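You operate a simulated robot arm through the tools that you are given. There is no shell and no other tool. Be economical: measure what you need, move in short steps, check, and stop when the job is done.

You run a simulated two-armed robot. Do the job below in one go: nothing can be reset, and whatever is moved stays where it is left.

JOB
Take the piston from the top of the grey table and leave it on the lower shelf of the tool bench. Then stack the 70 kPa silver cap from the shelf of fuel stand four on top of the 110 kPa silver cap. Then take the green box marked "597" from the top of the black table and leave it on top of the flat carton there. Keep to this order.

The check looks at the end state, three seconds after you hand in, the way a careful person would. Anything else that was tipped, shoved, dropped, spilled or broken makes it a failure. Lids that push on must go on centred and level and be pressed home; caps that screw on are set level and turned clockwise until they are tight.

ROBOT AND FRAMES
Two 7-joint arms with fingered hands on one trunk, on a base that drives. Base frame: it is fixed to the floor where the robot stands at the start and does not move with it; the origin is under the middle of the robot, x ahead of it, y to its left, z up. Lengths are in mm, angles in degrees, forces in N, time in s.
The left shoulder is at the start at [80, 198, 1458], the right one opposite. With the tool pointing down near the work surface each hand reaches from about 100 to 380 mm from the robot's upright axis, wherever it stands, measured 20 degrees to its own side. Places, roughly: flat carton [-8000, 4500, 1000]; green box [-8000, 4500, 1000]; lower shelf of the tool bench [-3500, -1500, 100]; silver cap [-1000, 2500, 500]. Payload 4 kg a hand.
The TCP of each hand is the grasp point between the finger pads, 26 mm short of the fingertips. In the tool frame z runs along the fingers and y along their closing line. Largest opening 132 mm; the body of the gripper starts 73 mm behind the TCP. The gripper is a hand of 4 fingers: y runs from the thumb to the fingers, the wrist lies at [0, 0, -239] in the tool frame, and closing takes about 1.5 s.
Orientation is told as [roll, pitch, yaw] about the base's x, y, z axes, in that order, counted from this pose: with the fingers straight down and closing along the base's y, the tool's x points along the base's -x, its y along +y and its z along -z.

CONTROLS
- The arms move only by the tool send_rows. It takes "left_motion", "right_motion" or both (then of equal length, played together; a hand with none holds still); each is a list of rows, each an object (a shift or turn left out is 0, a gripper value left out holds the last) with "delta_pos": the shift along the tool's x, y, z in units of 30 mm (1.0 is 30 mm), a list of three; "angular": the turn, a rotation vector about the tool's x, y, z in units of 4 degrees (1.0 is 4 degrees), a list of three; "jaw": the closure, from 0 (fully open) to 1 (shut). In form: [{"delta_pos": [x, y, z], "angular": [rx, ry, rz], "jaw": jaw}, ...]. A call has 1 to 20 rows; each row shifts and turns the commanded pose from where the row before left it, along the tool's axes as they then stand. A call with a number of a shift or a turn outside -1 to 1 is refused whole. A row lasts 0.2 s, in which the tool goes at most 50 mm and 8.6 degrees; a call with a longer step from one row to the next is refused whole, and so is a gripper value outside its range. Where a pose cannot be reached the arm comes as near as it can. A force on the tool above 40 N (or 10 N above the force at the start of the call, whichever is more), or a blocked arm, ends the call early, and 0.2 s more pass. The fingers move at their own pace (about 72 mm/s each) and stop on an object; they squeeze with about 25 N. The grip force told is the motor's: it shows also when the fingers shut on nothing. Time passes only in rows, and 0.2 s behind the last, so rows that do not move let the fingers close. The reply holds the time, the measured pose of the TCP, the force on the tool along the base axes, the opening and the grip force, in the units named above and with some noise, with the torque about the TCP (base axes, N m) and any sound that the robot's microphone picked up, and new pictures: "views" is both (left out), scene, wrist or none (wrist: the cameras of the hands that moved).
- Cameras (640 x 400 px; columns grow to the right, rows downward): "scene" is now at [98.6, 0, 1605.2]; the picture's right is [-0.01, -1.00, 0.00], its down [-0.86, 0.01, -0.51] and it looks along [0.51, -0.00, -0.86] (base axes); focal length 258 px, centre (320, 200). "left" rides on the left gripper at [-68, 2, -97] in its tool frame; the picture's right is [-0.03, -1.00, 0.00], its down [0.82, -0.02, -0.58] and it looks along [0.58, -0.01, 0.82] (tool axes); focal length 270 px, centre (320, 200). "right" rides on the right gripper at [68, 2, -97] in its tool frame; the picture's right is [-0.03, 1.00, 0.00], its down [-0.82, -0.02, -0.58] and it looks along [-0.58, -0.01, 0.82] (tool axes); focal length 270 px, centre (320, 200). There is no depth. A picture from a camera that has moved, and an enlarged one, comes with that camera's place and axes in the base frame and with its lens.
- slide_trunk(by): slides the trunk up (or, below 0, down) by that many mm; the arms and the scene camera ride with it, the base frame stays. It gives what a move gives, with no picture.
- roll_base(legs): drives the robot by 1 to 6 legs, each [ahead, left, turn to the left] in mm, mm and degrees, along the robot's own axes; the way and the turn of a leg run together, so that a leg with both is an arc; at most 1500 mm and 180 degrees a leg. The arms and the cameras ride along, it lands a little off, and it stops where it bumps. It gives what a move gives, and a new picture of the scene camera.
- preshape(shape, hand): the hand has 4 fingers and takes this shape, open, in about a second: jaw (thumb against the fingers, like two jaws); tri (thumb and two fingers); tip (a fingertip pinch); poke (one finger out to press); point (the index stretched); flat (the hand flat); cup (the hand cupped); fist (a fist). The gripper value then closes the fingers along that shape, each until it touches; the sizes above hold for jaw. It gives what a move gives, with no picture.
- aim_head(pan, tilt): turns the head with the scene camera to pan (to the left, within 86 degrees either way) and tilt (down, from -29 to 69), counted from straight ahead of the robot. It gives what a move gives, and a new picture of the scene camera.
- close_up(camera, box): a new picture of the part [left, top, right, bottom] of that camera's present view, enlarged. No time passes.
- job_done(): hands the job in; it is judged then, once.

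Go step by step. Nothing tells you exact positions but the pictures and the camera data: compare them with the known pose of the tool, close in by small moves and look again before you grip or let go. The budget is 165 turns and 260 pictures, counting those below and the enlarged ones. Unless the task says otherwise, let go and move clear before handing in, and close with one line.

The tools are called after "Call:" by a JSON object that holds its "method" and its "body". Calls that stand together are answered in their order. send_rows: Moves the arms, as the interface text tells. Its arguments: {"type":"object","properties":{"left_motion":{"type":"array"},"right_motion":{"type":"array"},"views":{"type":"string","enum":["both","scene","wrist","none"]}},"required":[]} The other tools are called the same way: slide_trunk (by) slides the trunk up or down; preshape (shape, hand) gives the hand a shape; roll_base (legs) drives the base; aim_head (pan, tilt) turns the head that bears the scene camera; close_up (camera, box) takes an enlarged picture of a part of a camera's view; job_done () hands the job in.

At the start:

```text
clock: 0.0
left_position: [363.3, 135.4, 1027.3]
left_tool_rot: [0.0, -0.1, -0.1]
left_wrist_force: [-0.9, -0.3, 0.4]
left_torque: [0.0, -0.05, 0.02]
left_finger_gap: 132.2
left_finger_force: 0.2
left_shape: jaw
right_position: [358.7, -146.2, 1027.4]
right_tool_rot: [0.1, 0.0, -0.1]
right_wrist_force: [0.2, -0.5, -0.3]
right_torque: [0.02, -0.01, 0.0]
right_finger_gap: 131.8
right_finger_force: 0.0
right_shape: jaw
trunk travel left (down, up): [-767.0, 73.0]
robot x, y, heading: [0.0, 0.9, -0.3]
head pan, tilt: [-0.4, 59.3]
```

scene: 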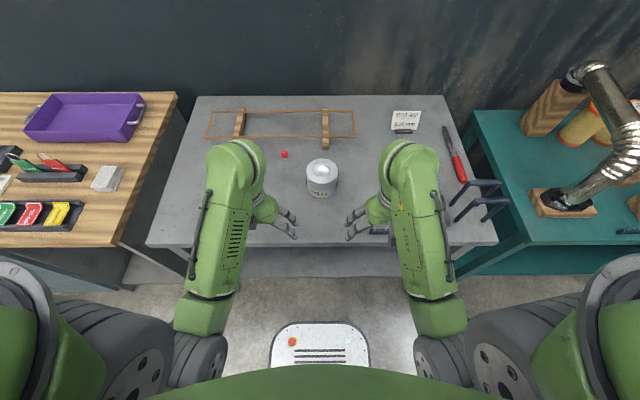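
right: 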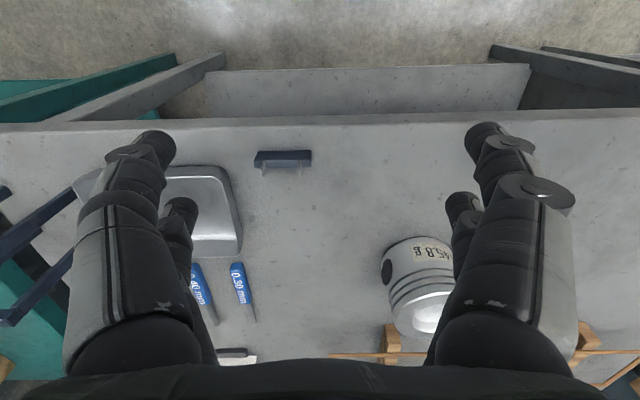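
left: 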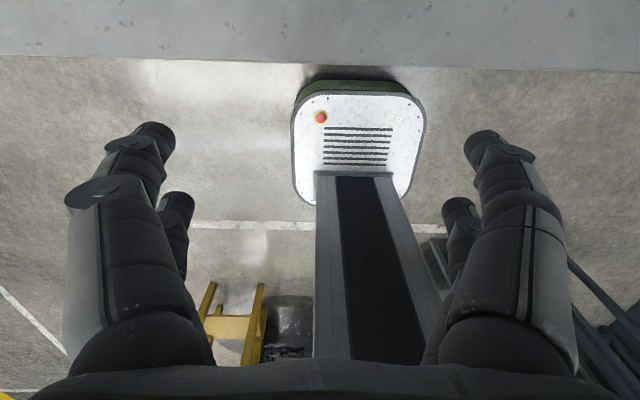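

The piston stands on the grey table at about [618, -8, 900], beyond reach from here. I'll look closer at it and survey the room.

Call:
{"method": "close_up", "body": {"camera": "scene", "box": [240, 90, 440, 215]}}

Call:
{"method": "aim_head", "body": {"pan": 86, "tilt": 20}}

Call:
{"method": "aim_head", "body": {"pan": -86, "tilt": 20}}

Call:
{"method": "aim_head", "body": {"pan": 0, "tilt": 55}}

```text
3.20 times, centred on (340, 152) of scene
camera zoom: at [98.6, 0.0, 1605.2], right [-0.01, -1.0, 0.0], down [-0.86, 0.01, -0.51], along [0.51, 0.0, -0.86], focal length 825 px, centre (256, 352)
```

zoom: 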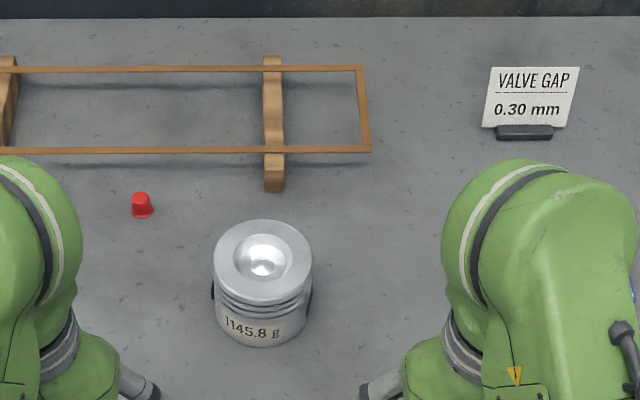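

```text
clock: 1.6
left_position: [363.1, 134.3, 1028.5]
left_tool_rot: [0.0, 0.0, 0.0]
left_wrist_force: [-0.5, -0.2, 1.0]
left_torque: [-0.01, -0.01, 0.0]
left_finger_gap: 131.7
left_finger_force: 0.0
left_shape: jaw
right_position: [360.6, -146.9, 1027.2]
right_tool_rot: [-0.1, 0.1, 0.0]
right_wrist_force: [-0.7, -0.3, 0.7]
right_torque: [0.01, -0.01, -0.02]
right_finger_gap: 131.7
right_finger_force: 0.2
right_shape: jaw
trunk travel left (down, up): [-767.0, 73.0]
robot x, y, heading: [-0.5, 1.2, 0.3]
head pan, tilt: [85.9, 20.0]
camera scene: at [37.9, 93.4, 1662.5], right [1.0, -0.07, 0.0], down [-0.02, -0.34, -0.94], along [0.07, 0.94, -0.34], focal length 258 px, centre (320, 200)
```

scene: 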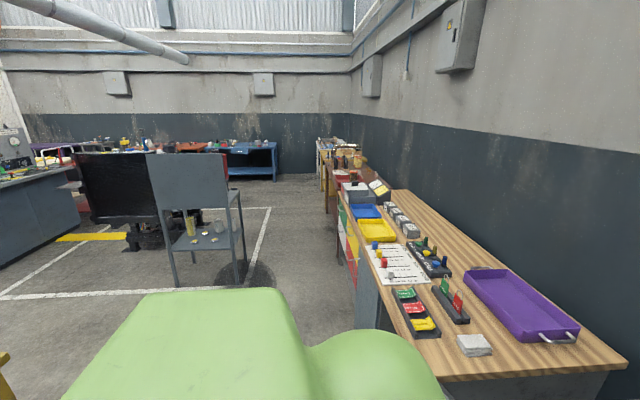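

```text
clock: 4.2
left_position: [362.9, 135.4, 1028.6]
left_tool_rot: [0.0, 0.0, -0.1]
left_wrist_force: [-0.1, -0.1, 0.0]
left_torque: [-0.04, -0.02, 0.02]
left_finger_gap: 131.9
left_finger_force: 0.0
left_shape: jaw
right_position: [358.4, -145.4, 1027.8]
right_tool_rot: [0.0, 0.0, 0.1]
right_wrist_force: [0.1, 0.1, -0.5]
right_torque: [-0.04, 0.01, -0.06]
right_finger_gap: 132.1
right_finger_force: 0.1
right_shape: jaw
trunk travel left (down, up): [-767.0, 73.0]
robot x, y, heading: [3.7, -1.5, -0.0]
head pan, tilt: [-85.9, 20.0]
camera scene: at [37.8, -92.4, 1662.5], right [-1.0, -0.07, 0.0], down [-0.02, 0.34, -0.94], along [0.07, -0.94, -0.34], focal length 258 px, centre (320, 200)
```

scene: 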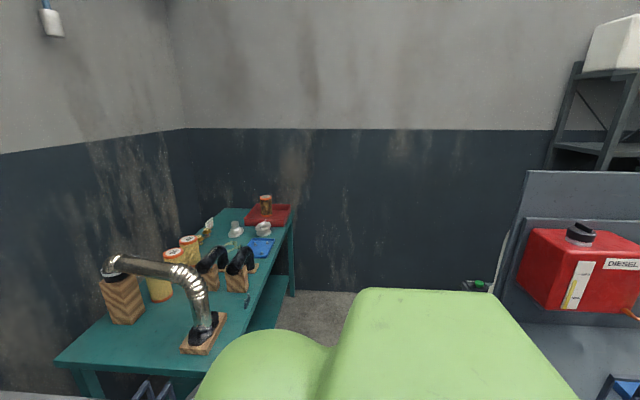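

```text
clock: 5.8
left_position: [362.6, 135.6, 1027.6]
left_tool_rot: [0.1, 0.1, 0.0]
left_wrist_force: [0.1, -0.2, -0.5]
left_torque: [0.0, -0.02, -0.01]
left_finger_gap: 132.0
left_finger_force: 0.0
left_shape: jaw
right_position: [359.2, -147.2, 1029.3]
right_tool_rot: [0.0, 0.1, 0.0]
right_wrist_force: [-0.4, 0.3, -0.6]
right_torque: [-0.04, -0.03, 0.01]
right_finger_gap: 132.0
right_finger_force: 0.0
right_shape: jaw
trunk travel left (down, up): [-767.0, 73.0]
robot x, y, heading: [-1.0, -2.9, 0.0]
head pan, tilt: [0.0, 55.0]
camera scene: at [103.3, 0.4, 1610.4], right [0.0, -1.0, 0.0], down [-0.82, 0.0, -0.57], along [0.57, 0.0, -0.82], focal length 258 px, centre (320, 200)
```

scene: 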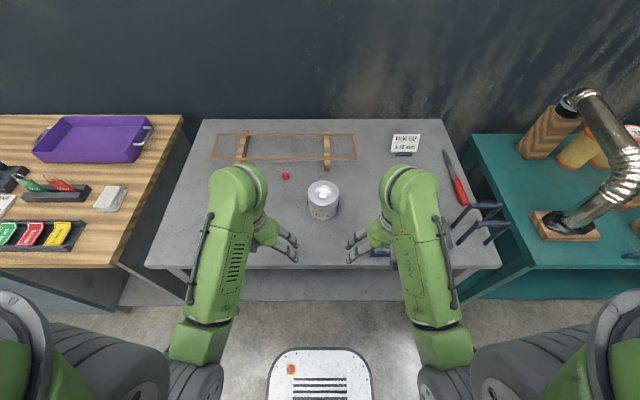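

The piston is about 105 mm wide, and the left hand suits a forward-tilted grasp because its camera then sits on top. I'll bring the base a little forward and to the right so the left hand faces the piston.

Call:
{"method": "roll_base", "body": {"legs": [[0, -130, 0], [110, 0, 0]]}}

Call:
{"method": "send_rows", "body": {"left_motion": [{"angular": [0, -1, 0]}, {"angular": [0, -1, 0]}, {"angular": [0, -1, 0]}, {"angular": [0, -1, 0]}, {"angular": [0, -1, 0]}, {"angular": [0, -1, 0]}, {"angular": [0, -1, 0]}, {"angular": [0, -1, 0]}, {"angular": [0, -1, 0]}, {"angular": [0, -1, 0]}, {"angular": [0, -1, 0]}]}}

```text
clock: 7.9
left_position: [467.8, 6.3, 1028.8]
left_tool_rot: [0.1, -0.3, 0.0]
left_wrist_force: [-0.1, 0.4, 0.5]
left_torque: [0.01, -0.02, 0.02]
left_finger_gap: 131.8
left_finger_force: 0.1
left_shape: jaw
right_position: [463.0, -275.2, 1029.9]
right_tool_rot: [0.0, -0.4, 0.1]
right_wrist_force: [-0.4, 0.5, 0.5]
right_torque: [0.01, -0.04, 0.02]
right_finger_gap: 131.8
right_finger_force: 0.1
right_shape: jaw
trunk travel left (down, up): [-767.0, 73.0]
robot x, y, heading: [109.0, -132.2, 0.2]
head pan, tilt: [0.0, 55.0]
camera scene: at [203.6, -129.1, 1610.9], right [0.0, -1.0, 0.0], down [-0.82, 0.0, -0.58], along [0.58, 0.0, -0.82], focal length 258 px, centre (320, 200)
```

scene: 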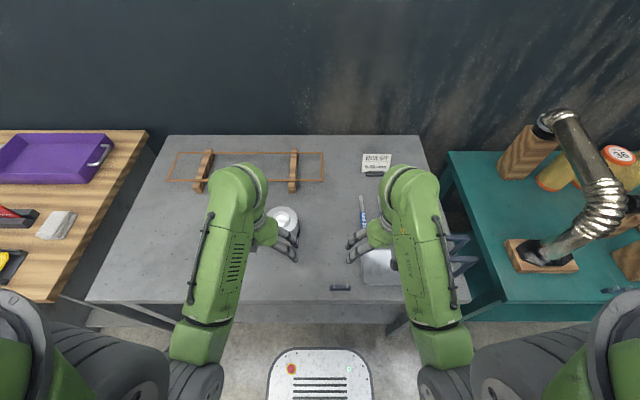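

```text
clock: 10.3
left_position: [470.1, 7.9, 1028.0]
left_tool_rot: [-0.1, -44.0, 0.1]
left_wrist_force: [0.1, -0.1, -0.3]
left_torque: [0.01, -0.01, -0.02]
left_finger_gap: 132.0
left_finger_force: 0.0
left_shape: jaw
right_position: [466.2, -275.0, 1029.1]
right_tool_rot: [-0.1, -0.1, 0.0]
right_wrist_force: [-0.2, 0.4, 0.5]
right_torque: [0.0, 0.0, -0.03]
right_finger_gap: 131.9
right_finger_force: 0.0
right_shape: jaw
trunk travel left (down, up): [-767.0, 73.0]
robot x, y, heading: [110.1, -129.5, 0.0]
head pan, tilt: [0.0, 55.0]
camera scene: at [209.9, -127.6, 1610.5], right [0.0, -1.0, 0.0], down [-0.82, 0.0, -0.57], along [0.57, 0.0, -0.82], focal length 258 px, centre (320, 200)
camera left: at [452.6, 11.0, 1145.9], right [0.02, -1.0, 0.02], down [-0.99, -0.02, -0.15], along [0.15, -0.02, -0.99], focal length 270 px, centre (320, 200)
```

scene: 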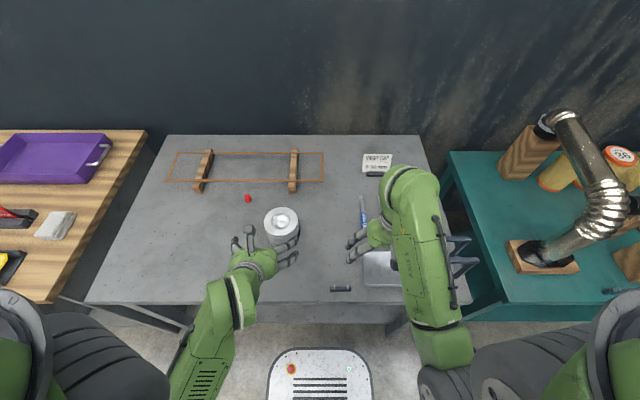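
left: 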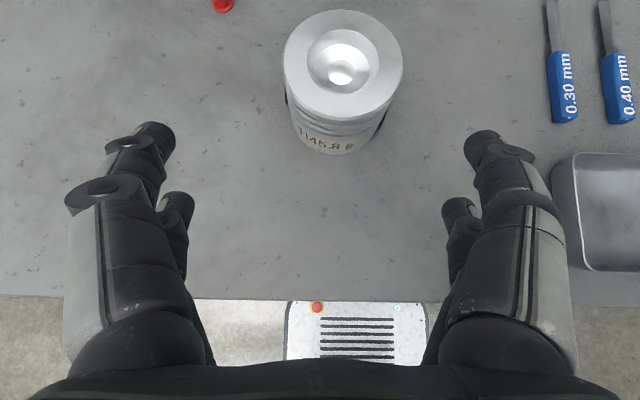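

The piston top is at about [612, -11, 919], and its diameter is about 108 mm. It lies straight along the tool axis, so I'll advance with the lateral correction.

Call:
{"method": "send_rows", "body": {"left_motion": [{"delta_pos": [0, -0.62, 0.3]}, {"delta_pos": [0, 0, 0.9]}, {"delta_pos": [0, 0, 0.9]}, {"delta_pos": [0, 0, 0.9]}, {"delta_pos": [0, 0, 0.3]}]}}

```text
clock: 11.5
left_position: [540.3, -10.8, 956.0]
left_tool_rot: [-0.2, -44.0, 0.0]
left_wrist_force: [0.1, -0.3, 0.1]
left_torque: [0.0, -0.02, 0.02]
left_finger_gap: 131.8
left_finger_force: 0.0
left_shape: jaw
right_position: [466.4, -274.1, 1027.6]
right_tool_rot: [0.0, -0.1, 0.0]
right_wrist_force: [0.2, 1.0, -0.7]
right_torque: [0.01, 0.03, 0.0]
right_finger_gap: 132.0
right_finger_force: 0.0
right_shape: jaw
trunk travel left (down, up): [-767.0, 73.0]
robot x, y, heading: [109.5, -126.3, -0.1]
head pan, tilt: [0.0, 55.0]
camera scene: at [211.0, -128.2, 1610.4], right [0.0, -1.0, 0.0], down [-0.82, 0.0, -0.57], along [0.57, 0.0, -0.82], focal length 258 px, centre (320, 200)
camera left: at [522.0, -7.1, 1074.4], right [0.02, -1.0, 0.02], down [-0.99, -0.02, -0.15], along [0.15, -0.02, -0.99], focal length 270 px, centre (320, 200)
```

scene: 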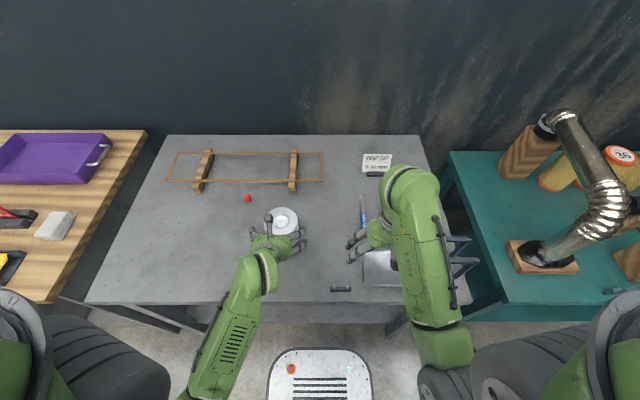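
left: 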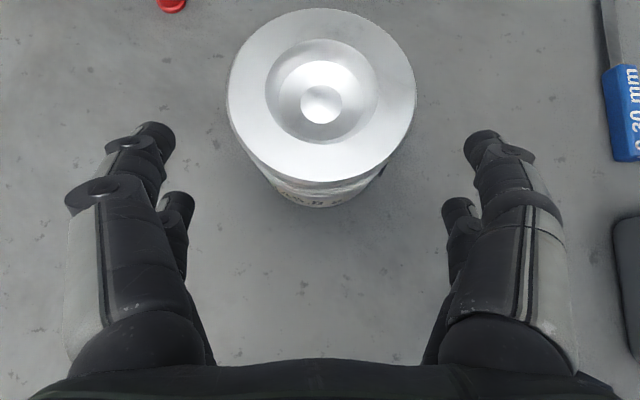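

The piston is centred between the fingers. I'll advance further in a smaller step and check again.

Call:
{"method": "send_rows", "body": {"left_motion": [{"delta_pos": [0, 0, 0.6]}, {"delta_pos": [0, 0, 0.6]}, {"delta_pos": [0, 0, 0.5]}], "views": "wrist"}}

Call:
{"method": "close_up", "body": {"camera": "scene", "box": [210, 180, 370, 280]}}

```text
clock: 12.3
left_position: [576.3, -11.3, 920.9]
left_tool_rot: [0.0, -44.0, 0.1]
left_wrist_force: [-0.8, 0.3, -0.3]
left_torque: [-0.04, 0.05, 0.01]
left_finger_gap: 131.7
left_finger_force: 0.2
left_shape: jaw
right_position: [466.2, -274.9, 1027.7]
right_tool_rot: [0.1, 0.0, 0.0]
right_wrist_force: [1.1, 0.1, 0.2]
right_torque: [0.03, 0.01, -0.02]
right_finger_gap: 132.1
right_finger_force: 0.1
right_shape: jaw
trunk travel left (down, up): [-767.0, 73.0]
robot x, y, heading: [106.9, -128.7, 0.0]
head pan, tilt: [0.0, 55.0]
camera left: at [558.7, -7.6, 1038.6], right [0.02, -1.0, 0.02], down [-0.99, -0.02, -0.15], along [0.15, -0.01, -0.99], focal length 270 px, centre (320, 200)
```

left: 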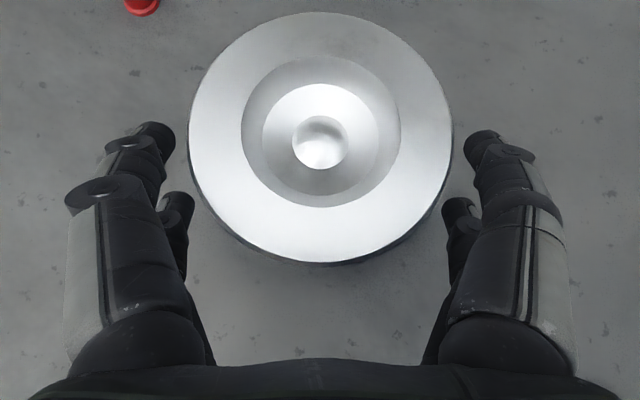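

```text
4.00 times, centred on (290, 230) of scene
camera zoom: at [210.8, -128.2, 1610.4], right [0.0, -1.0, 0.0], down [-0.82, 0.0, -0.57], along [0.57, 0.0, -0.82], focal length 1032 px, centre (440, 80)
```

zoom: 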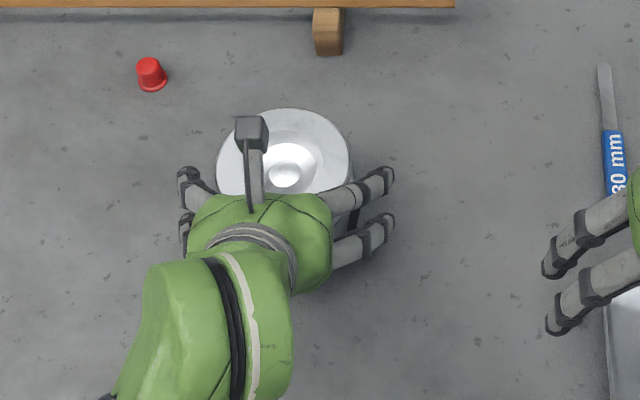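

The centre works out to about [597, -11], top z≈941, diameter about 100. I'll move in the last bit and close.

Call:
{"method": "send_rows", "body": {"left_motion": [{"delta_pos": [0.05, 0, 0.3]}, {"delta_pos": [0.05, 0, 0.3]}, {"delta_pos": [0.05, 0, 0.3]}], "views": "wrist"}}

Call:
{"method": "send_rows", "body": {"left_motion": [{"jaw": 1}, {"jaw": 1}, {"jaw": 1}, {"jaw": 1}, {"jaw": 1}, {"jaw": 1}, {"jaw": 1}], "views": "wrist"}}

```text
clock: 13.1
left_position: [590.4, -12.1, 898.5]
left_tool_rot: [0.0, -44.0, 0.2]
left_wrist_force: [-2.3, 0.3, 2.0]
left_torque: [0.02, -0.04, 0.05]
left_finger_gap: 132.0
left_finger_force: 0.1
left_shape: jaw
right_position: [466.6, -273.7, 1027.5]
right_tool_rot: [0.0, -0.1, 0.0]
right_wrist_force: [1.5, 0.5, 1.4]
right_torque: [0.04, 0.0, 0.0]
right_finger_gap: 132.2
right_finger_force: 0.0
right_shape: jaw
trunk travel left (down, up): [-767.0, 73.0]
robot x, y, heading: [109.4, -127.2, 0.0]
head pan, tilt: [0.0, 55.0]
camera left: at [572.6, -7.9, 1016.8], right [0.02, -1.0, 0.02], down [-0.99, -0.02, -0.15], along [0.15, -0.01, -0.99], focal length 270 px, centre (320, 200)
```

left: 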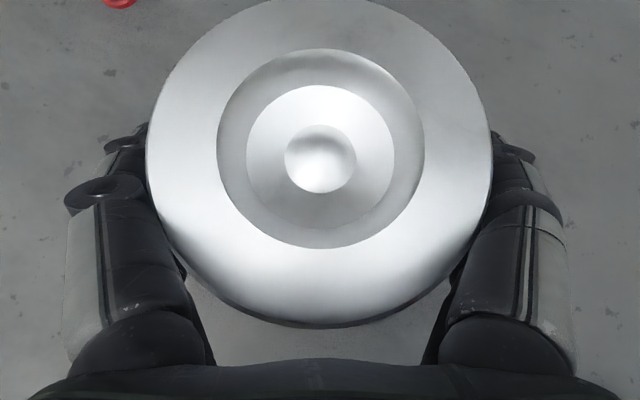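

```text
clock: 14.7
left_position: [590.3, -11.5, 898.6]
left_tool_rot: [-0.1, -44.0, 0.1]
left_wrist_force: [-1.1, 4.2, 4.5]
left_torque: [-0.01, -0.12, 0.06]
left_finger_gap: 107.0
left_finger_force: 24.8
left_shape: jaw
right_position: [465.9, -276.4, 1028.0]
right_tool_rot: [0.0, 0.0, 0.0]
right_wrist_force: [0.6, -0.6, -0.2]
right_torque: [-0.01, 0.01, -0.03]
right_finger_gap: 131.9
right_finger_force: 0.0
right_shape: jaw
trunk travel left (down, up): [-767.0, 73.0]
robot x, y, heading: [107.6, -125.5, -0.1]
head pan, tilt: [0.0, 55.0]
camera left: at [572.7, -7.3, 1016.6], right [0.02, -1.0, 0.02], down [-0.99, -0.02, -0.15], along [0.15, -0.02, -0.99], focal length 270 px, centre (320, 200)
```

left: 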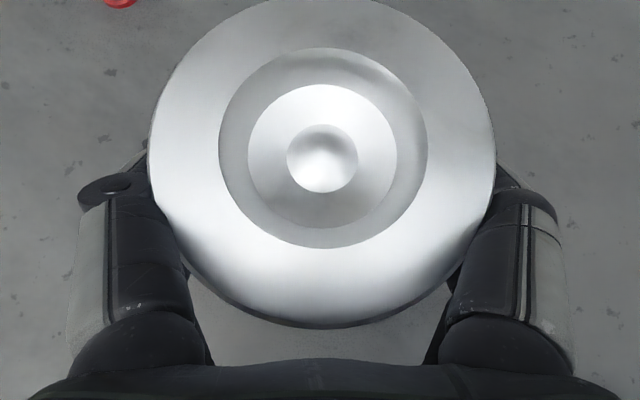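

Gripped at 107 mm. I'll lift straight up.

Call:
{"method": "send_rows", "body": {"left_motion": [{"delta_pos": [-0.35, 0, -0.36]}, {"delta_pos": [-0.69, 0, -0.72]}, {"delta_pos": [-0.69, 0, -0.72]}, {"delta_pos": [-0.69, 0, -0.72]}, {"delta_pos": [-0.69, 0, -0.72]}]}}

```text
clock: 15.9
left_position: [589.7, -12.9, 1030.7]
left_tool_rot: [0.0, -43.8, 0.1]
left_wrist_force: [0.4, -0.2, -11.8]
left_torque: [0.01, 0.11, 0.0]
left_finger_gap: 107.5
left_finger_force: 24.7
left_shape: jaw
right_position: [467.1, -274.3, 1027.2]
right_tool_rot: [0.0, -0.1, 0.0]
right_wrist_force: [0.2, 0.9, -0.9]
right_torque: [0.02, 0.04, 0.0]
right_finger_gap: 131.9
right_finger_force: 0.0
right_shape: jaw
trunk travel left (down, up): [-767.0, 73.0]
robot x, y, heading: [108.3, -127.6, 0.2]
head pan, tilt: [0.0, 55.0]
camera scene: at [212.1, -128.1, 1610.3], right [0.0, -1.0, 0.0], down [-0.82, 0.0, -0.57], along [0.57, 0.0, -0.82], focal length 258 px, centre (320, 200)
camera left: at [572.6, -8.8, 1148.3], right [0.02, -1.0, 0.02], down [-0.99, -0.02, -0.15], along [0.15, -0.01, -0.99], focal length 270 px, centre (320, 200)
```

scene: 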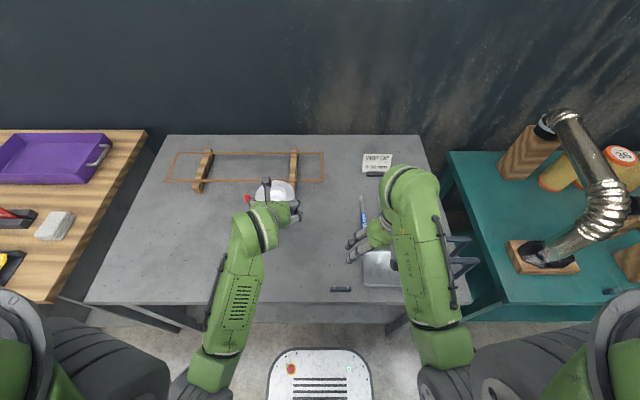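
left: 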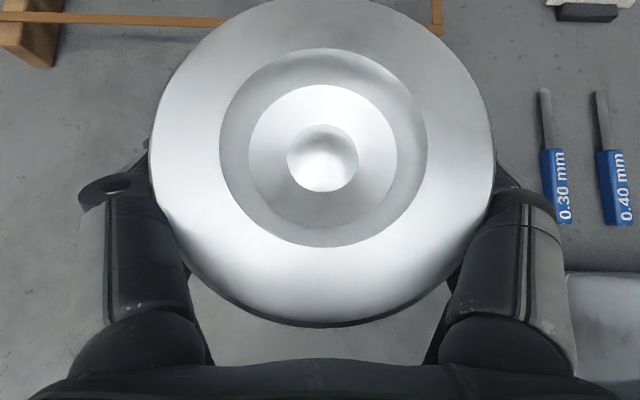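

Piston is held. I'll tuck the arm back a bit, back away from the table and look around toward the tool bench.

Call:
{"method": "send_rows", "body": {"left_motion": [{"delta_pos": [0.72, 0, -0.69]}, {"delta_pos": [0.72, 0, -0.69]}, {"delta_pos": [0.72, 0, -0.69]}, {"delta_pos": [0.72, 0, -0.69]}, {"delta_pos": [0.72, 0, -0.69]}], "views": "none"}}

Call:
{"method": "roll_base", "body": {"legs": [[-500, 0, 0], [0, 0, 180]]}}

Call:
{"method": "aim_head", "body": {"pan": 0, "tilt": 15}}

Call:
{"method": "aim_head", "body": {"pan": 70, "tilt": 15}}

Call:
{"method": "aim_head", "body": {"pan": -70, "tilt": 15}}

```text
clock: 17.1
left_position: [440.8, -11.0, 1031.6]
left_tool_rot: [-0.2, -44.1, 0.2]
left_wrist_force: [-0.1, -1.1, -11.6]
left_torque: [-0.01, 0.14, -0.02]
left_finger_gap: 106.9
left_finger_force: 25.0
left_shape: jaw
right_position: [466.8, -272.9, 1027.8]
right_tool_rot: [0.0, 0.0, 0.1]
right_wrist_force: [0.1, -0.5, 0.4]
right_torque: [0.02, -0.02, 0.02]
right_finger_gap: 131.9
right_finger_force: 0.0
right_shape: jaw
trunk travel left (down, up): [-767.0, 73.0]
robot x, y, heading: [106.2, -129.4, 0.2]
head pan, tilt: [0.0, 55.0]
```

```text
clock: 27.3
left_position: [-737.3, -233.7, 1030.8]
left_tool_rot: [0.0, -43.8, 178.0]
left_wrist_force: [0.3, 0.6, -11.0]
left_torque: [0.03, -0.17, 0.02]
left_finger_gap: 107.3
left_finger_force: 25.3
left_shape: jaw
right_position: [-754.3, 30.2, 1027.6]
right_tool_rot: [0.0, 0.1, 177.9]
right_wrist_force: [-0.1, -0.5, -0.7]
right_torque: [0.01, 0.04, -0.02]
right_finger_gap: 131.8
right_finger_force: 0.1
right_shape: jaw
trunk travel left (down, up): [-767.0, 73.0]
robot x, y, heading: [-401.2, -129.3, 178.0]
head pan, tilt: [0.0, 55.0]
camera scene: at [-502.0, -124.9, 1610.3], right [0.03, 1.0, 0.0], down [0.82, -0.03, -0.57], along [-0.57, 0.02, -0.82], focal length 258 px, centre (320, 200)
```

scene: 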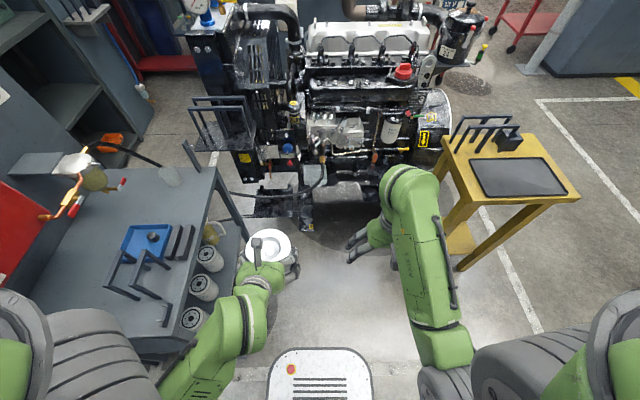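

```text
clock: 28.4
left_position: [-738.0, -232.3, 1030.4]
left_tool_rot: [0.1, -43.8, 178.0]
left_wrist_force: [-0.5, 0.6, -11.6]
left_torque: [0.02, -0.09, 0.0]
left_finger_gap: 107.2
left_finger_force: 24.8
left_shape: jaw
right_position: [-753.9, 29.2, 1027.0]
right_tool_rot: [0.0, 0.0, 178.1]
right_wrist_force: [0.2, 1.2, 0.1]
right_torque: [-0.01, 0.0, 0.0]
right_finger_gap: 132.0
right_finger_force: 0.1
right_shape: jaw
trunk travel left (down, up): [-767.0, 73.0]
robot x, y, heading: [-401.2, -132.5, 178.2]
head pan, tilt: [0.0, 15.0]
camera scene: at [-523.3, -124.3, 1670.5], right [0.03, 1.0, 0.0], down [0.26, -0.01, -0.97], along [-0.96, 0.03, -0.26], focal length 258 px, centre (320, 200)
```

scene: 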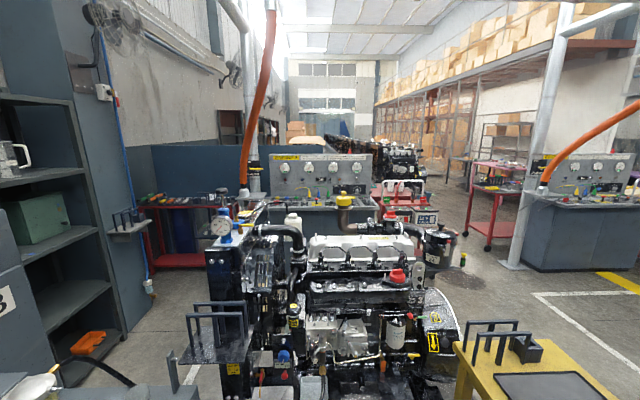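

```text
clock: 29.8
left_position: [-739.0, -233.3, 1030.3]
left_tool_rot: [0.0, -43.9, 177.9]
left_wrist_force: [-0.3, -0.1, -10.3]
left_torque: [0.0, -0.12, -0.01]
left_finger_gap: 107.0
left_finger_force: 24.8
left_shape: jaw
right_position: [-754.6, 29.4, 1028.0]
right_tool_rot: [0.1, 0.0, 178.0]
right_wrist_force: [0.0, 0.0, 0.4]
right_torque: [0.0, -0.03, 0.0]
right_finger_gap: 132.1
right_finger_force: 0.0
right_shape: jaw
trunk travel left (down, up): [-767.0, 73.0]
robot x, y, heading: [-401.1, -130.4, 178.0]
head pan, tilt: [70.0, 15.0]
camera scene: at [-465.1, -214.1, 1670.6], right [-0.93, 0.37, 0.0], down [0.1, 0.24, -0.97], along [-0.36, -0.9, -0.26], focal length 258 px, centre (320, 200)
```

scene: 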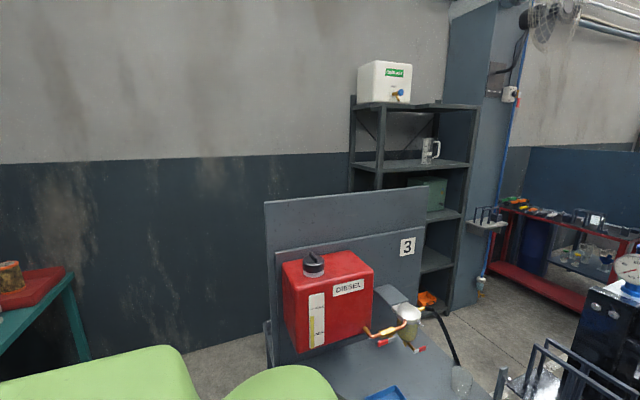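

```text
clock: 32.0
left_position: [-739.1, -233.4, 1030.6]
left_tool_rot: [0.0, -43.8, 178.1]
left_wrist_force: [1.1, -0.5, -9.7]
left_torque: [0.03, -0.1, -0.03]
left_finger_gap: 107.3
left_finger_force: 25.0
left_shape: jaw
right_position: [-753.6, 30.0, 1026.8]
right_tool_rot: [0.0, 0.0, 178.0]
right_wrist_force: [0.2, 0.0, 0.1]
right_torque: [0.0, 0.0, -0.01]
right_finger_gap: 131.9
right_finger_force: 0.1
right_shape: jaw
trunk travel left (down, up): [-767.0, 73.0]
robot x, y, heading: [-398.5, -128.1, 178.0]
head pan, tilt: [-70.0, 15.0]
camera scene: at [-459.0, -38.7, 1670.6], right [0.95, 0.31, 0.0], down [0.08, -0.25, -0.97], along [-0.3, 0.92, -0.26], focal length 258 px, centre (320, 200)
```

scene: 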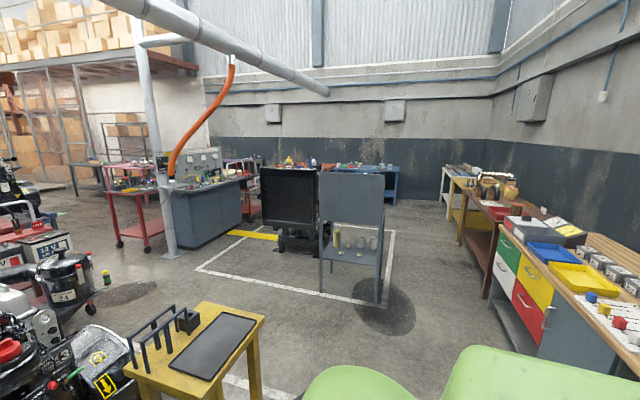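

The red bench beyond the engine, near [-3450, -1750], must be the tool bench. The gap by stand 3 is too narrow, so I'll go around the yellow table through the lane at y≈1650, checking as I go.

Call:
{"method": "roll_base", "body": {"legs": [[0, 0, -88], [1500, 0, 0], [280, 0, 0], [0, 0, 90]]}}

Call:
{"method": "aim_head", "body": {"pan": 35, "tilt": 20}}

```text
clock: 48.6
left_position: [-743.7, 1532.5, 1030.8]
left_tool_rot: [0.0, -44.0, -179.5]
left_wrist_force: [0.1, 0.3, -11.2]
left_torque: [0.0, -0.15, -0.03]
left_finger_gap: 107.1
left_finger_force: 24.9
left_shape: jaw
right_position: [-772.5, 1793.9, 1027.4]
right_tool_rot: [0.0, 0.0, -179.6]
right_wrist_force: [-0.2, -0.5, 0.5]
right_torque: [0.0, 0.01, 0.0]
right_finger_gap: 132.0
right_finger_force: 0.1
right_shape: jaw
trunk travel left (down, up): [-767.0, 73.0]
robot x, y, heading: [-411.2, 1650.4, -179.6]
head pan, tilt: [-70.0, 15.0]
camera scene: at [-474.3, 1738.9, 1670.6], right [0.94, 0.35, 0.0], down [0.09, -0.24, -0.97], along [-0.34, 0.91, -0.26], focal length 258 px, centre (320, 200)
```

scene: 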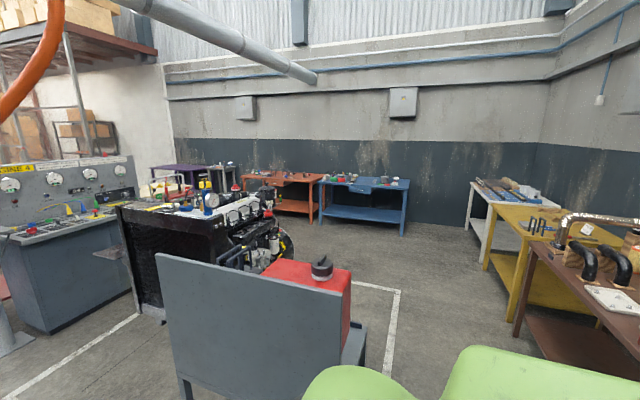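

```text
clock: 50.4
left_position: [-744.5, 1532.5, 1030.7]
left_tool_rot: [0.0, -43.9, -179.4]
left_wrist_force: [0.4, -0.5, -11.3]
left_torque: [-0.02, -0.08, 0.0]
left_finger_gap: 106.6
left_finger_force: 24.7
left_shape: jaw
right_position: [-772.2, 1795.3, 1028.6]
right_tool_rot: [0.0, 0.1, -179.6]
right_wrist_force: [-0.6, -0.4, 0.2]
right_torque: [0.03, -0.01, 0.02]
right_finger_gap: 131.5
right_finger_force: 0.2
right_shape: jaw
trunk travel left (down, up): [-767.0, 73.0]
robot x, y, heading: [-410.5, 1651.9, -179.4]
head pan, tilt: [35.0, 20.0]
camera scene: at [-517.5, 1597.3, 1662.4], right [-0.58, 0.81, 0.0], down [0.28, 0.2, -0.94], along [-0.77, -0.54, -0.34], focal length 258 px, centre (320, 200)
```

scene: 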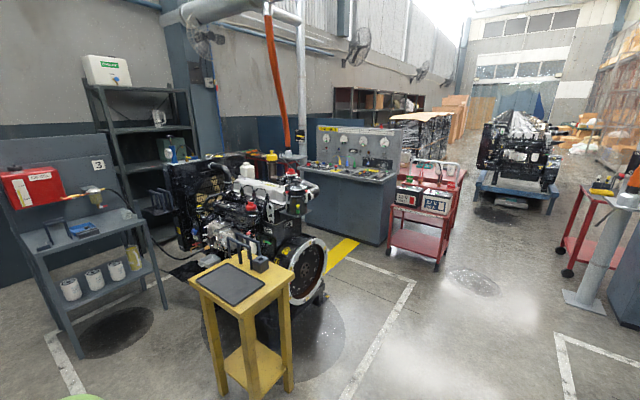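

The tool bench front faces +x at about x=-3430. I'll drive down the lane and then look along the corridor behind the engine.

Call:
{"method": "roll_base", "body": {"legs": [[1500, 0, 0], [850, 0, 0], [0, 0, 90]]}}

Call:
{"method": "aim_head", "body": {"pan": 0, "tilt": 25}}

```text
clock: 66.0
left_position: [-2676.9, 1319.4, 1031.4]
left_tool_rot: [0.0, -43.9, -89.7]
left_wrist_force: [0.6, -1.0, -11.0]
left_torque: [0.11, -0.02, -0.03]
left_finger_gap: 106.9
left_finger_force: 25.3
left_shape: jaw
right_position: [-2938.8, 1292.1, 1028.0]
right_tool_rot: [0.1, 0.0, -89.8]
right_wrist_force: [-0.9, 0.0, 0.2]
right_torque: [-0.01, -0.03, -0.03]
right_finger_gap: 132.1
right_finger_force: 0.0
right_shape: jaw
trunk travel left (down, up): [-767.0, 73.0]
robot x, y, heading: [-2792.0, 1650.2, -89.7]
head pan, tilt: [35.0, 20.0]
camera scene: at [-2739.5, 1545.1, 1662.4], right [-0.82, -0.58, 0.0], down [-0.2, 0.28, -0.94], along [0.54, -0.77, -0.34], focal length 258 px, centre (320, 200)
```

scene: 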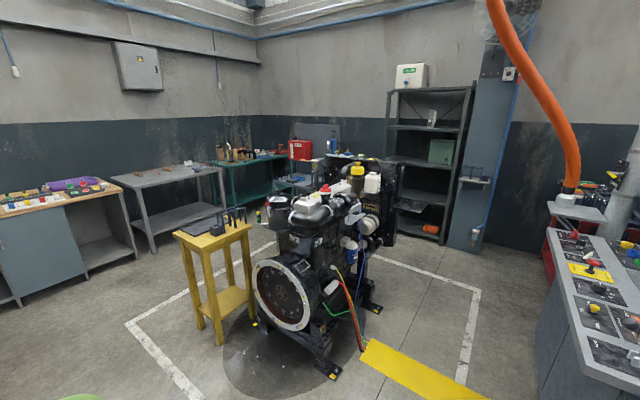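

```text
clock: 67.0
left_position: [-2677.6, 1317.5, 1031.3]
left_tool_rot: [0.0, -43.9, -89.9]
left_wrist_force: [-0.6, -0.5, -10.0]
left_torque: [0.16, 0.02, -0.01]
left_finger_gap: 106.8
left_finger_force: 25.1
left_shape: jaw
right_position: [-2939.4, 1291.5, 1027.3]
right_tool_rot: [0.0, 0.0, -89.8]
right_wrist_force: [-0.4, -0.5, 0.0]
right_torque: [0.02, 0.01, 0.0]
right_finger_gap: 131.8
right_finger_force: 0.0
right_shape: jaw
trunk travel left (down, up): [-767.0, 73.0]
robot x, y, heading: [-2796.7, 1650.5, -90.1]
head pan, tilt: [0.0, 25.0]
camera scene: at [-2792.5, 1529.2, 1654.3], right [-1.0, 0.0, 0.0], down [0.0, 0.42, -0.91], along [0.0, -0.91, -0.42], focal length 258 px, centre (320, 200)
```

scene: 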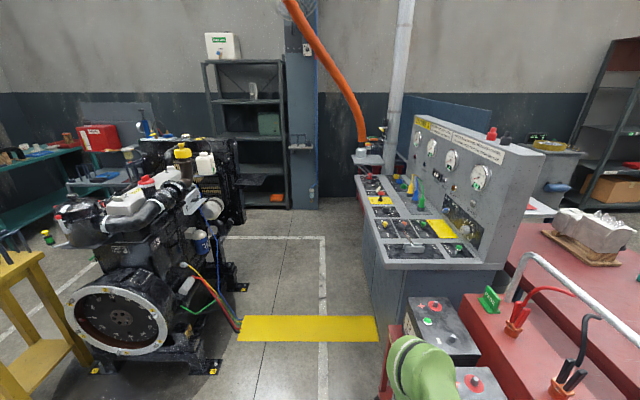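

The corridor between engine and console is about x=-2160 to -3050. I'll centre in it and go down toward the far end.

Call:
{"method": "roll_base", "body": {"legs": [[0, 190, 0], [1500, 0, 0], [700, 0, 0]]}}

Call:
{"method": "aim_head", "body": {"pan": -50, "tilt": 30}}

```text
clock: 79.0
left_position: [-2413.3, -869.8, 1030.6]
left_tool_rot: [0.0, -43.8, -87.7]
left_wrist_force: [0.5, 0.6, -10.9]
left_torque: [0.12, 0.0, 0.02]
left_finger_gap: 107.0
left_finger_force: 25.0
left_shape: jaw
right_position: [-2674.1, -907.0, 1028.6]
right_tool_rot: [0.0, 0.0, -87.7]
right_wrist_force: [0.3, 0.4, -0.1]
right_torque: [-0.03, 0.02, 0.01]
right_finger_gap: 132.1
right_finger_force: 0.0
right_shape: jaw
trunk travel left (down, up): [-767.0, 73.0]
robot x, y, heading: [-2542.5, -541.5, -87.7]
head pan, tilt: [0.0, 25.0]
camera scene: at [-2536.6, -663.4, 1654.5], right [-1.0, -0.04, 0.0], down [-0.02, 0.42, -0.91], along [0.04, -0.91, -0.42], focal length 258 px, centre (320, 200)
```

scene: 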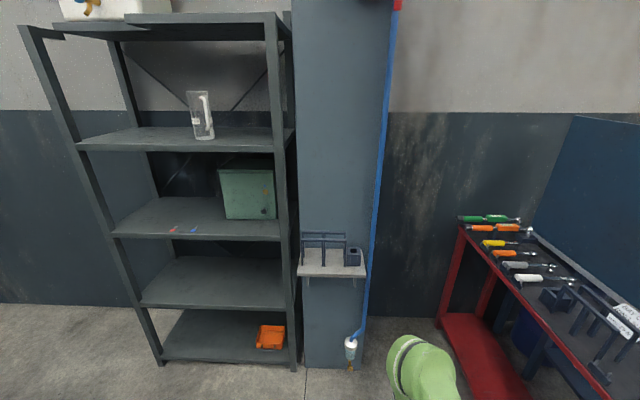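

```text
clock: 80.2
left_position: [-2413.0, -871.1, 1030.6]
left_tool_rot: [0.0, -43.7, -87.6]
left_wrist_force: [-0.2, 0.0, -11.0]
left_torque: [0.17, -0.01, 0.0]
left_finger_gap: 106.7
left_finger_force: 25.4
left_shape: jaw
right_position: [-2674.9, -907.6, 1027.8]
right_tool_rot: [-0.1, 0.0, -87.7]
right_wrist_force: [0.2, 0.3, 0.4]
right_torque: [-0.01, 0.02, 0.02]
right_finger_gap: 131.7
right_finger_force: 0.1
right_shape: jaw
trunk travel left (down, up): [-767.0, 73.0]
robot x, y, heading: [-2541.5, -542.9, -87.6]
head pan, tilt: [-50.0, 30.0]
camera scene: at [-2607.0, -633.9, 1646.4], right [-0.67, 0.74, 0.0], down [0.37, 0.34, -0.87], along [-0.64, -0.58, -0.5], focal length 258 px, centre (320, 200)
```

scene: 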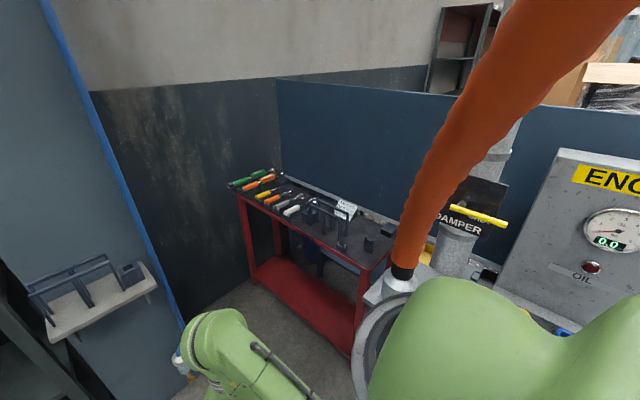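

The red tool bench with its lower shelf is now visible, with the shelf front at about x=-3390 and y from -1930 to -1150. I'll tuck the right arm in, turn to face it and close in by sidesteps.

Call:
{"method": "send_rows", "body": {"right_motion": [{"delta_pos": [0.7, 0, -0.8]}, {"delta_pos": [0.7, 0, -0.8]}, {"delta_pos": [0.7, 0, -0.8]}, {"delta_pos": [0.7, 0, -0.8]}, {"delta_pos": [0.7, 0, -0.8]}, {"delta_pos": [0.7, 0, -0.8]}], "views": "none"}}

Call:
{"method": "roll_base", "body": {"legs": [[0, 0, -92.4], [0, 500, 0], [330, 0, 0], [0, 235, 0]]}}

Call:
{"method": "aim_head", "body": {"pan": 0, "tilt": 50}}

```text
clock: 81.6
left_position: [-2412.5, -870.9, 1029.9]
left_tool_rot: [-0.1, -43.8, -87.7]
left_wrist_force: [0.6, 0.6, -10.5]
left_torque: [0.1, 0.0, 0.02]
left_finger_gap: 106.7
left_finger_force: 25.2
left_shape: jaw
right_position: [-2676.2, -868.6, 1034.7]
right_tool_rot: [0.1, -0.1, -87.7]
right_wrist_force: [-1.1, 0.6, -1.1]
right_torque: [-0.02, -0.01, -0.03]
right_finger_gap: 131.7
right_finger_force: 0.0
right_shape: jaw
right hand out of reach, approached as far as the arm can: row 1, 2, 3, 4, 5, 6
trunk travel left (down, up): [-767.0, 73.0]
robot x, y, heading: [-2539.6, -545.7, -87.7]
head pan, tilt: [-50.0, 30.0]
```

```text
clock: 83.9
left_position: [-2642.1, -876.8, 1027.7]
left_tool_rot: [-0.1, -43.3, -124.9]
left_wrist_force: [0.4, -0.7, -10.5]
left_torque: [0.12, -0.08, -0.04]
left_finger_gap: 107.0
left_finger_force: 25.2
left_shape: jaw
right_position: [-2850.2, -715.7, 1034.3]
right_tool_rot: [-0.1, -0.1, -125.0]
right_wrist_force: [0.5, -0.1, 0.3]
right_torque: [0.02, 0.03, 0.0]
right_finger_gap: 132.0
right_finger_force: 0.1
right_shape: jaw
trunk travel left (down, up): [-767.0, 73.0]
robot x, y, heading: [-2548.1, -533.6, -124.8]
head pan, tilt: [-50.0, 30.0]
stopped in leg 1: the robot was blocked; the commanded pose is now the measured one
camera scene: at [-2652.7, -572.5, 1646.4], right [-0.09, 1.0, 0.0], down [0.5, 0.05, -0.87], along [-0.86, -0.07, -0.5], focal length 258 px, centre (320, 200)
```

scene: 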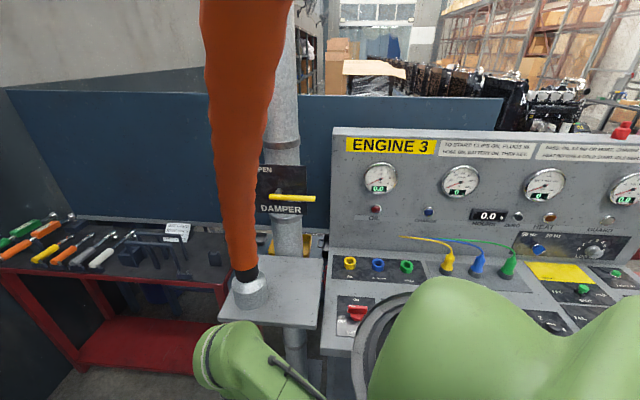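

```text
clock: 85.1
left_position: [-2643.9, -874.2, 1027.7]
left_tool_rot: [0.0, -43.6, -125.0]
left_wrist_force: [0.9, 0.7, -11.4]
left_torque: [0.1, -0.06, 0.02]
left_finger_gap: 106.8
left_finger_force: 25.0
left_shape: jaw
right_position: [-2851.5, -712.7, 1034.5]
right_tool_rot: [0.0, -0.2, -125.0]
right_wrist_force: [0.2, -0.2, -0.2]
right_torque: [0.01, -0.01, 0.01]
right_finger_gap: 132.0
right_finger_force: 0.0
right_shape: jaw
trunk travel left (down, up): [-767.0, 73.0]
robot x, y, heading: [-2550.4, -534.0, -124.9]
head pan, tilt: [0.0, 50.0]
camera scene: at [-2608.6, -623.3, 1616.8], right [-0.82, 0.57, 0.0], down [0.44, 0.63, -0.64], along [-0.37, -0.53, -0.77], focal length 258 px, centre (320, 200)
```

scene: 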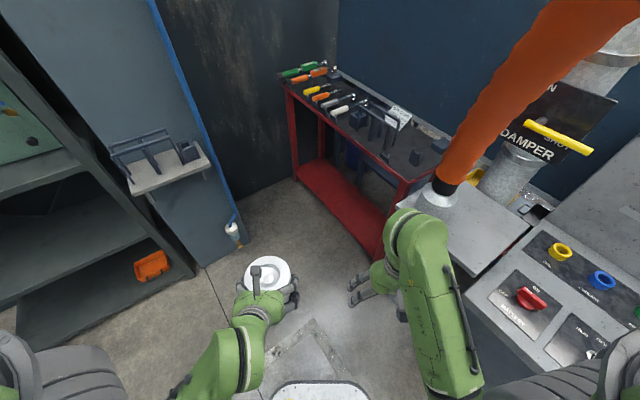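

The turn was blocked, most likely by the rear near the engine. I'll shift away diagonally and finish the turn.

Call:
{"method": "roll_base", "body": {"legs": [[235, 35, 0], [0, 0, -55]]}}

```text
clock: 89.3
left_position: [-2988.2, -863.5, 1029.9]
left_tool_rot: [0.1, -43.7, 179.9]
left_wrist_force: [0.3, -0.2, -10.8]
left_torque: [-0.01, -0.16, -0.04]
left_finger_gap: 107.1
left_finger_force: 25.0
left_shape: jaw
right_position: [-2974.4, -602.0, 1034.3]
right_tool_rot: [0.0, -0.3, 180.1]
right_wrist_force: [-0.8, -0.3, 0.5]
right_torque: [0.0, -0.03, 0.0]
right_finger_gap: 131.8
right_finger_force: 0.1
right_shape: jaw
trunk travel left (down, up): [-767.0, 73.0]
robot x, y, heading: [-2653.9, -749.1, 180.0]
head pan, tilt: [0.0, 50.0]
camera scene: at [-2762.0, -746.9, 1616.8], right [0.0, 1.0, 0.0], down [0.77, 0.0, -0.64], along [-0.64, 0.0, -0.77], focal length 258 px, centre (320, 200)
```

scene: 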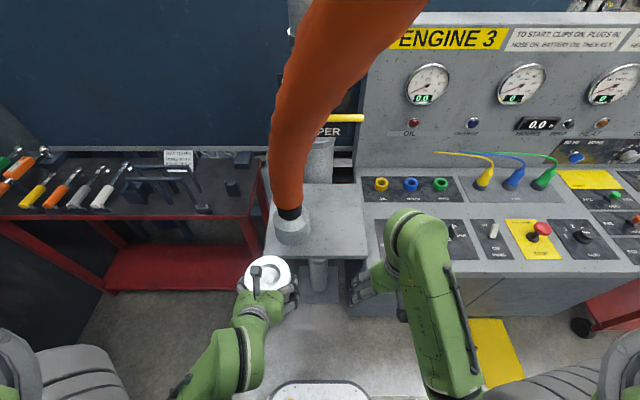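

Facing the bench now, with the shelf front edge at about x=-3315. I'll sidestep and advance in parts to clear the wall bracket and the hose plate.

Call:
{"method": "roll_base", "body": {"legs": [[0, 390, 0], [190, 0, 0], [0, 145, 0]]}}

```text
clock: 93.9
left_position: [-3179.9, -1392.8, 1029.0]
left_tool_rot: [0.4, -43.6, -180.0]
left_wrist_force: [0.4, 1.5, -11.5]
left_torque: [-0.02, -0.15, 0.05]
left_finger_gap: 106.9
left_finger_force: 25.1
left_shape: jaw
right_position: [-3168.9, -1129.6, 1034.1]
right_tool_rot: [0.2, -0.1, -179.7]
right_wrist_force: [0.0, -0.4, 0.4]
right_torque: [-0.02, 0.01, -0.03]
right_finger_gap: 132.0
right_finger_force: 0.1
right_shape: jaw
trunk travel left (down, up): [-767.0, 73.0]
robot x, y, heading: [-2846.5, -1276.0, -179.7]
head pan, tilt: [0.0, 50.0]
camera scene: at [-2956.0, -1273.2, 1616.7], right [0.0, 1.0, 0.0], down [0.77, 0.0, -0.64], along [-0.64, 0.0, -0.77], focal length 258 px, centre (320, 200)
```

scene: 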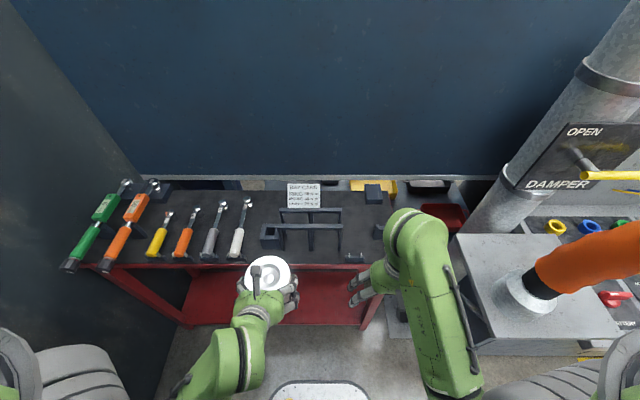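

The way down is clear: the piston is about 90 mm in front of the bench edge. Lowering the trunk.

Call:
{"method": "slide_trunk", "body": {"by": -350}}

Call:
{"method": "slide_trunk", "body": {"by": -330}}

Call:
{"method": "aim_head", "body": {"pan": 20, "tilt": 50}}

Call:
{"method": "close_up", "body": {"camera": "left", "box": [0, 0, 640, 400]}}

```text
clock: 97.3
left_position: [-3179.4, -1396.0, 678.9]
left_tool_rot: [0.0, -43.7, -179.8]
left_wrist_force: [-0.5, -0.6, -10.7]
left_torque: [0.0, -0.11, 0.02]
left_finger_gap: 107.1
left_finger_force: 24.8
left_shape: jaw
right_position: [-3167.9, -1133.1, 684.6]
right_tool_rot: [0.1, -0.3, -179.8]
right_wrist_force: [-0.3, -0.3, -0.2]
right_torque: [0.01, 0.01, -0.03]
right_finger_gap: 131.9
right_finger_force: 0.1
right_shape: jaw
trunk travel left (down, up): [-417.0, 423.0]
robot x, y, heading: [-2848.1, -1277.3, -179.7]
head pan, tilt: [0.0, 50.0]
```

```text
clock: 100.5
left_position: [-3179.0, -1395.6, 348.7]
left_tool_rot: [0.0, -43.6, -179.9]
left_wrist_force: [-0.1, 0.6, -11.1]
left_torque: [-0.05, -0.14, 0.0]
left_finger_gap: 107.1
left_finger_force: 25.3
left_shape: jaw
right_position: [-3168.7, -1133.0, 354.6]
right_tool_rot: [0.0, -0.2, -179.8]
right_wrist_force: [0.6, 0.3, -0.5]
right_torque: [-0.01, 0.01, -0.02]
right_finger_gap: 131.9
right_finger_force: 0.0
right_shape: jaw
trunk travel left (down, up): [-87.0, 753.0]
robot x, y, heading: [-2849.9, -1276.7, -179.9]
head pan, tilt: [0.0, 50.0]
```

```text
clock: 101.4
left_position: [-3178.8, -1395.6, 348.9]
left_tool_rot: [0.1, -43.6, -179.8]
left_wrist_force: [-0.3, -0.3, -11.3]
left_torque: [-0.01, -0.09, 0.02]
left_finger_gap: 107.0
left_finger_force: 24.6
left_shape: jaw
right_position: [-3167.2, -1133.8, 355.1]
right_tool_rot: [0.0, -0.2, -179.8]
right_wrist_force: [-0.2, -0.6, -0.9]
right_torque: [0.02, -0.01, -0.05]
right_finger_gap: 131.6
right_finger_force: 0.0
right_shape: jaw
trunk travel left (down, up): [-87.0, 753.0]
robot x, y, heading: [-2844.6, -1274.3, -179.7]
head pan, tilt: [20.0, 50.0]
camera scene: at [-2949.0, -1304.1, 936.8], right [-0.34, 0.94, 0.0], down [0.72, 0.26, -0.64], along [-0.6, -0.22, -0.77], focal length 258 px, centre (320, 200)
```

scene: 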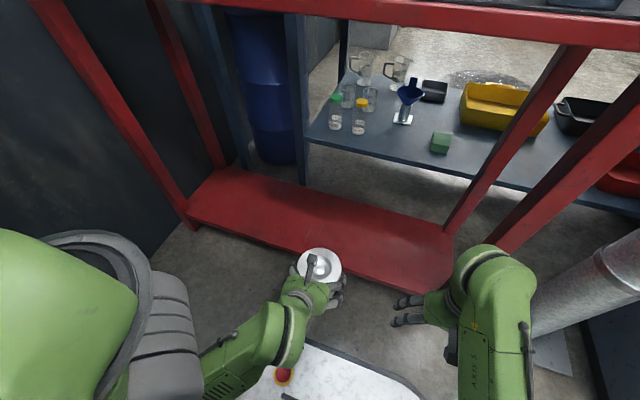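

```text
1.00 times, centred on (320, 200) of left (not enlarged: the box is as wide or as high as the picture)
camera zoom: at [-3161.2, -1395.3, 466.9], right [-0.02, 1.0, 0.02], down [0.99, 0.02, -0.14], along [-0.14, 0.01, -0.99], focal length 270 px, centre (320, 200)
```

zoom: 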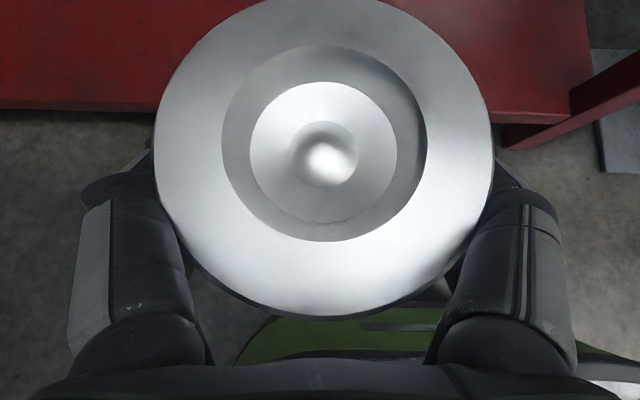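

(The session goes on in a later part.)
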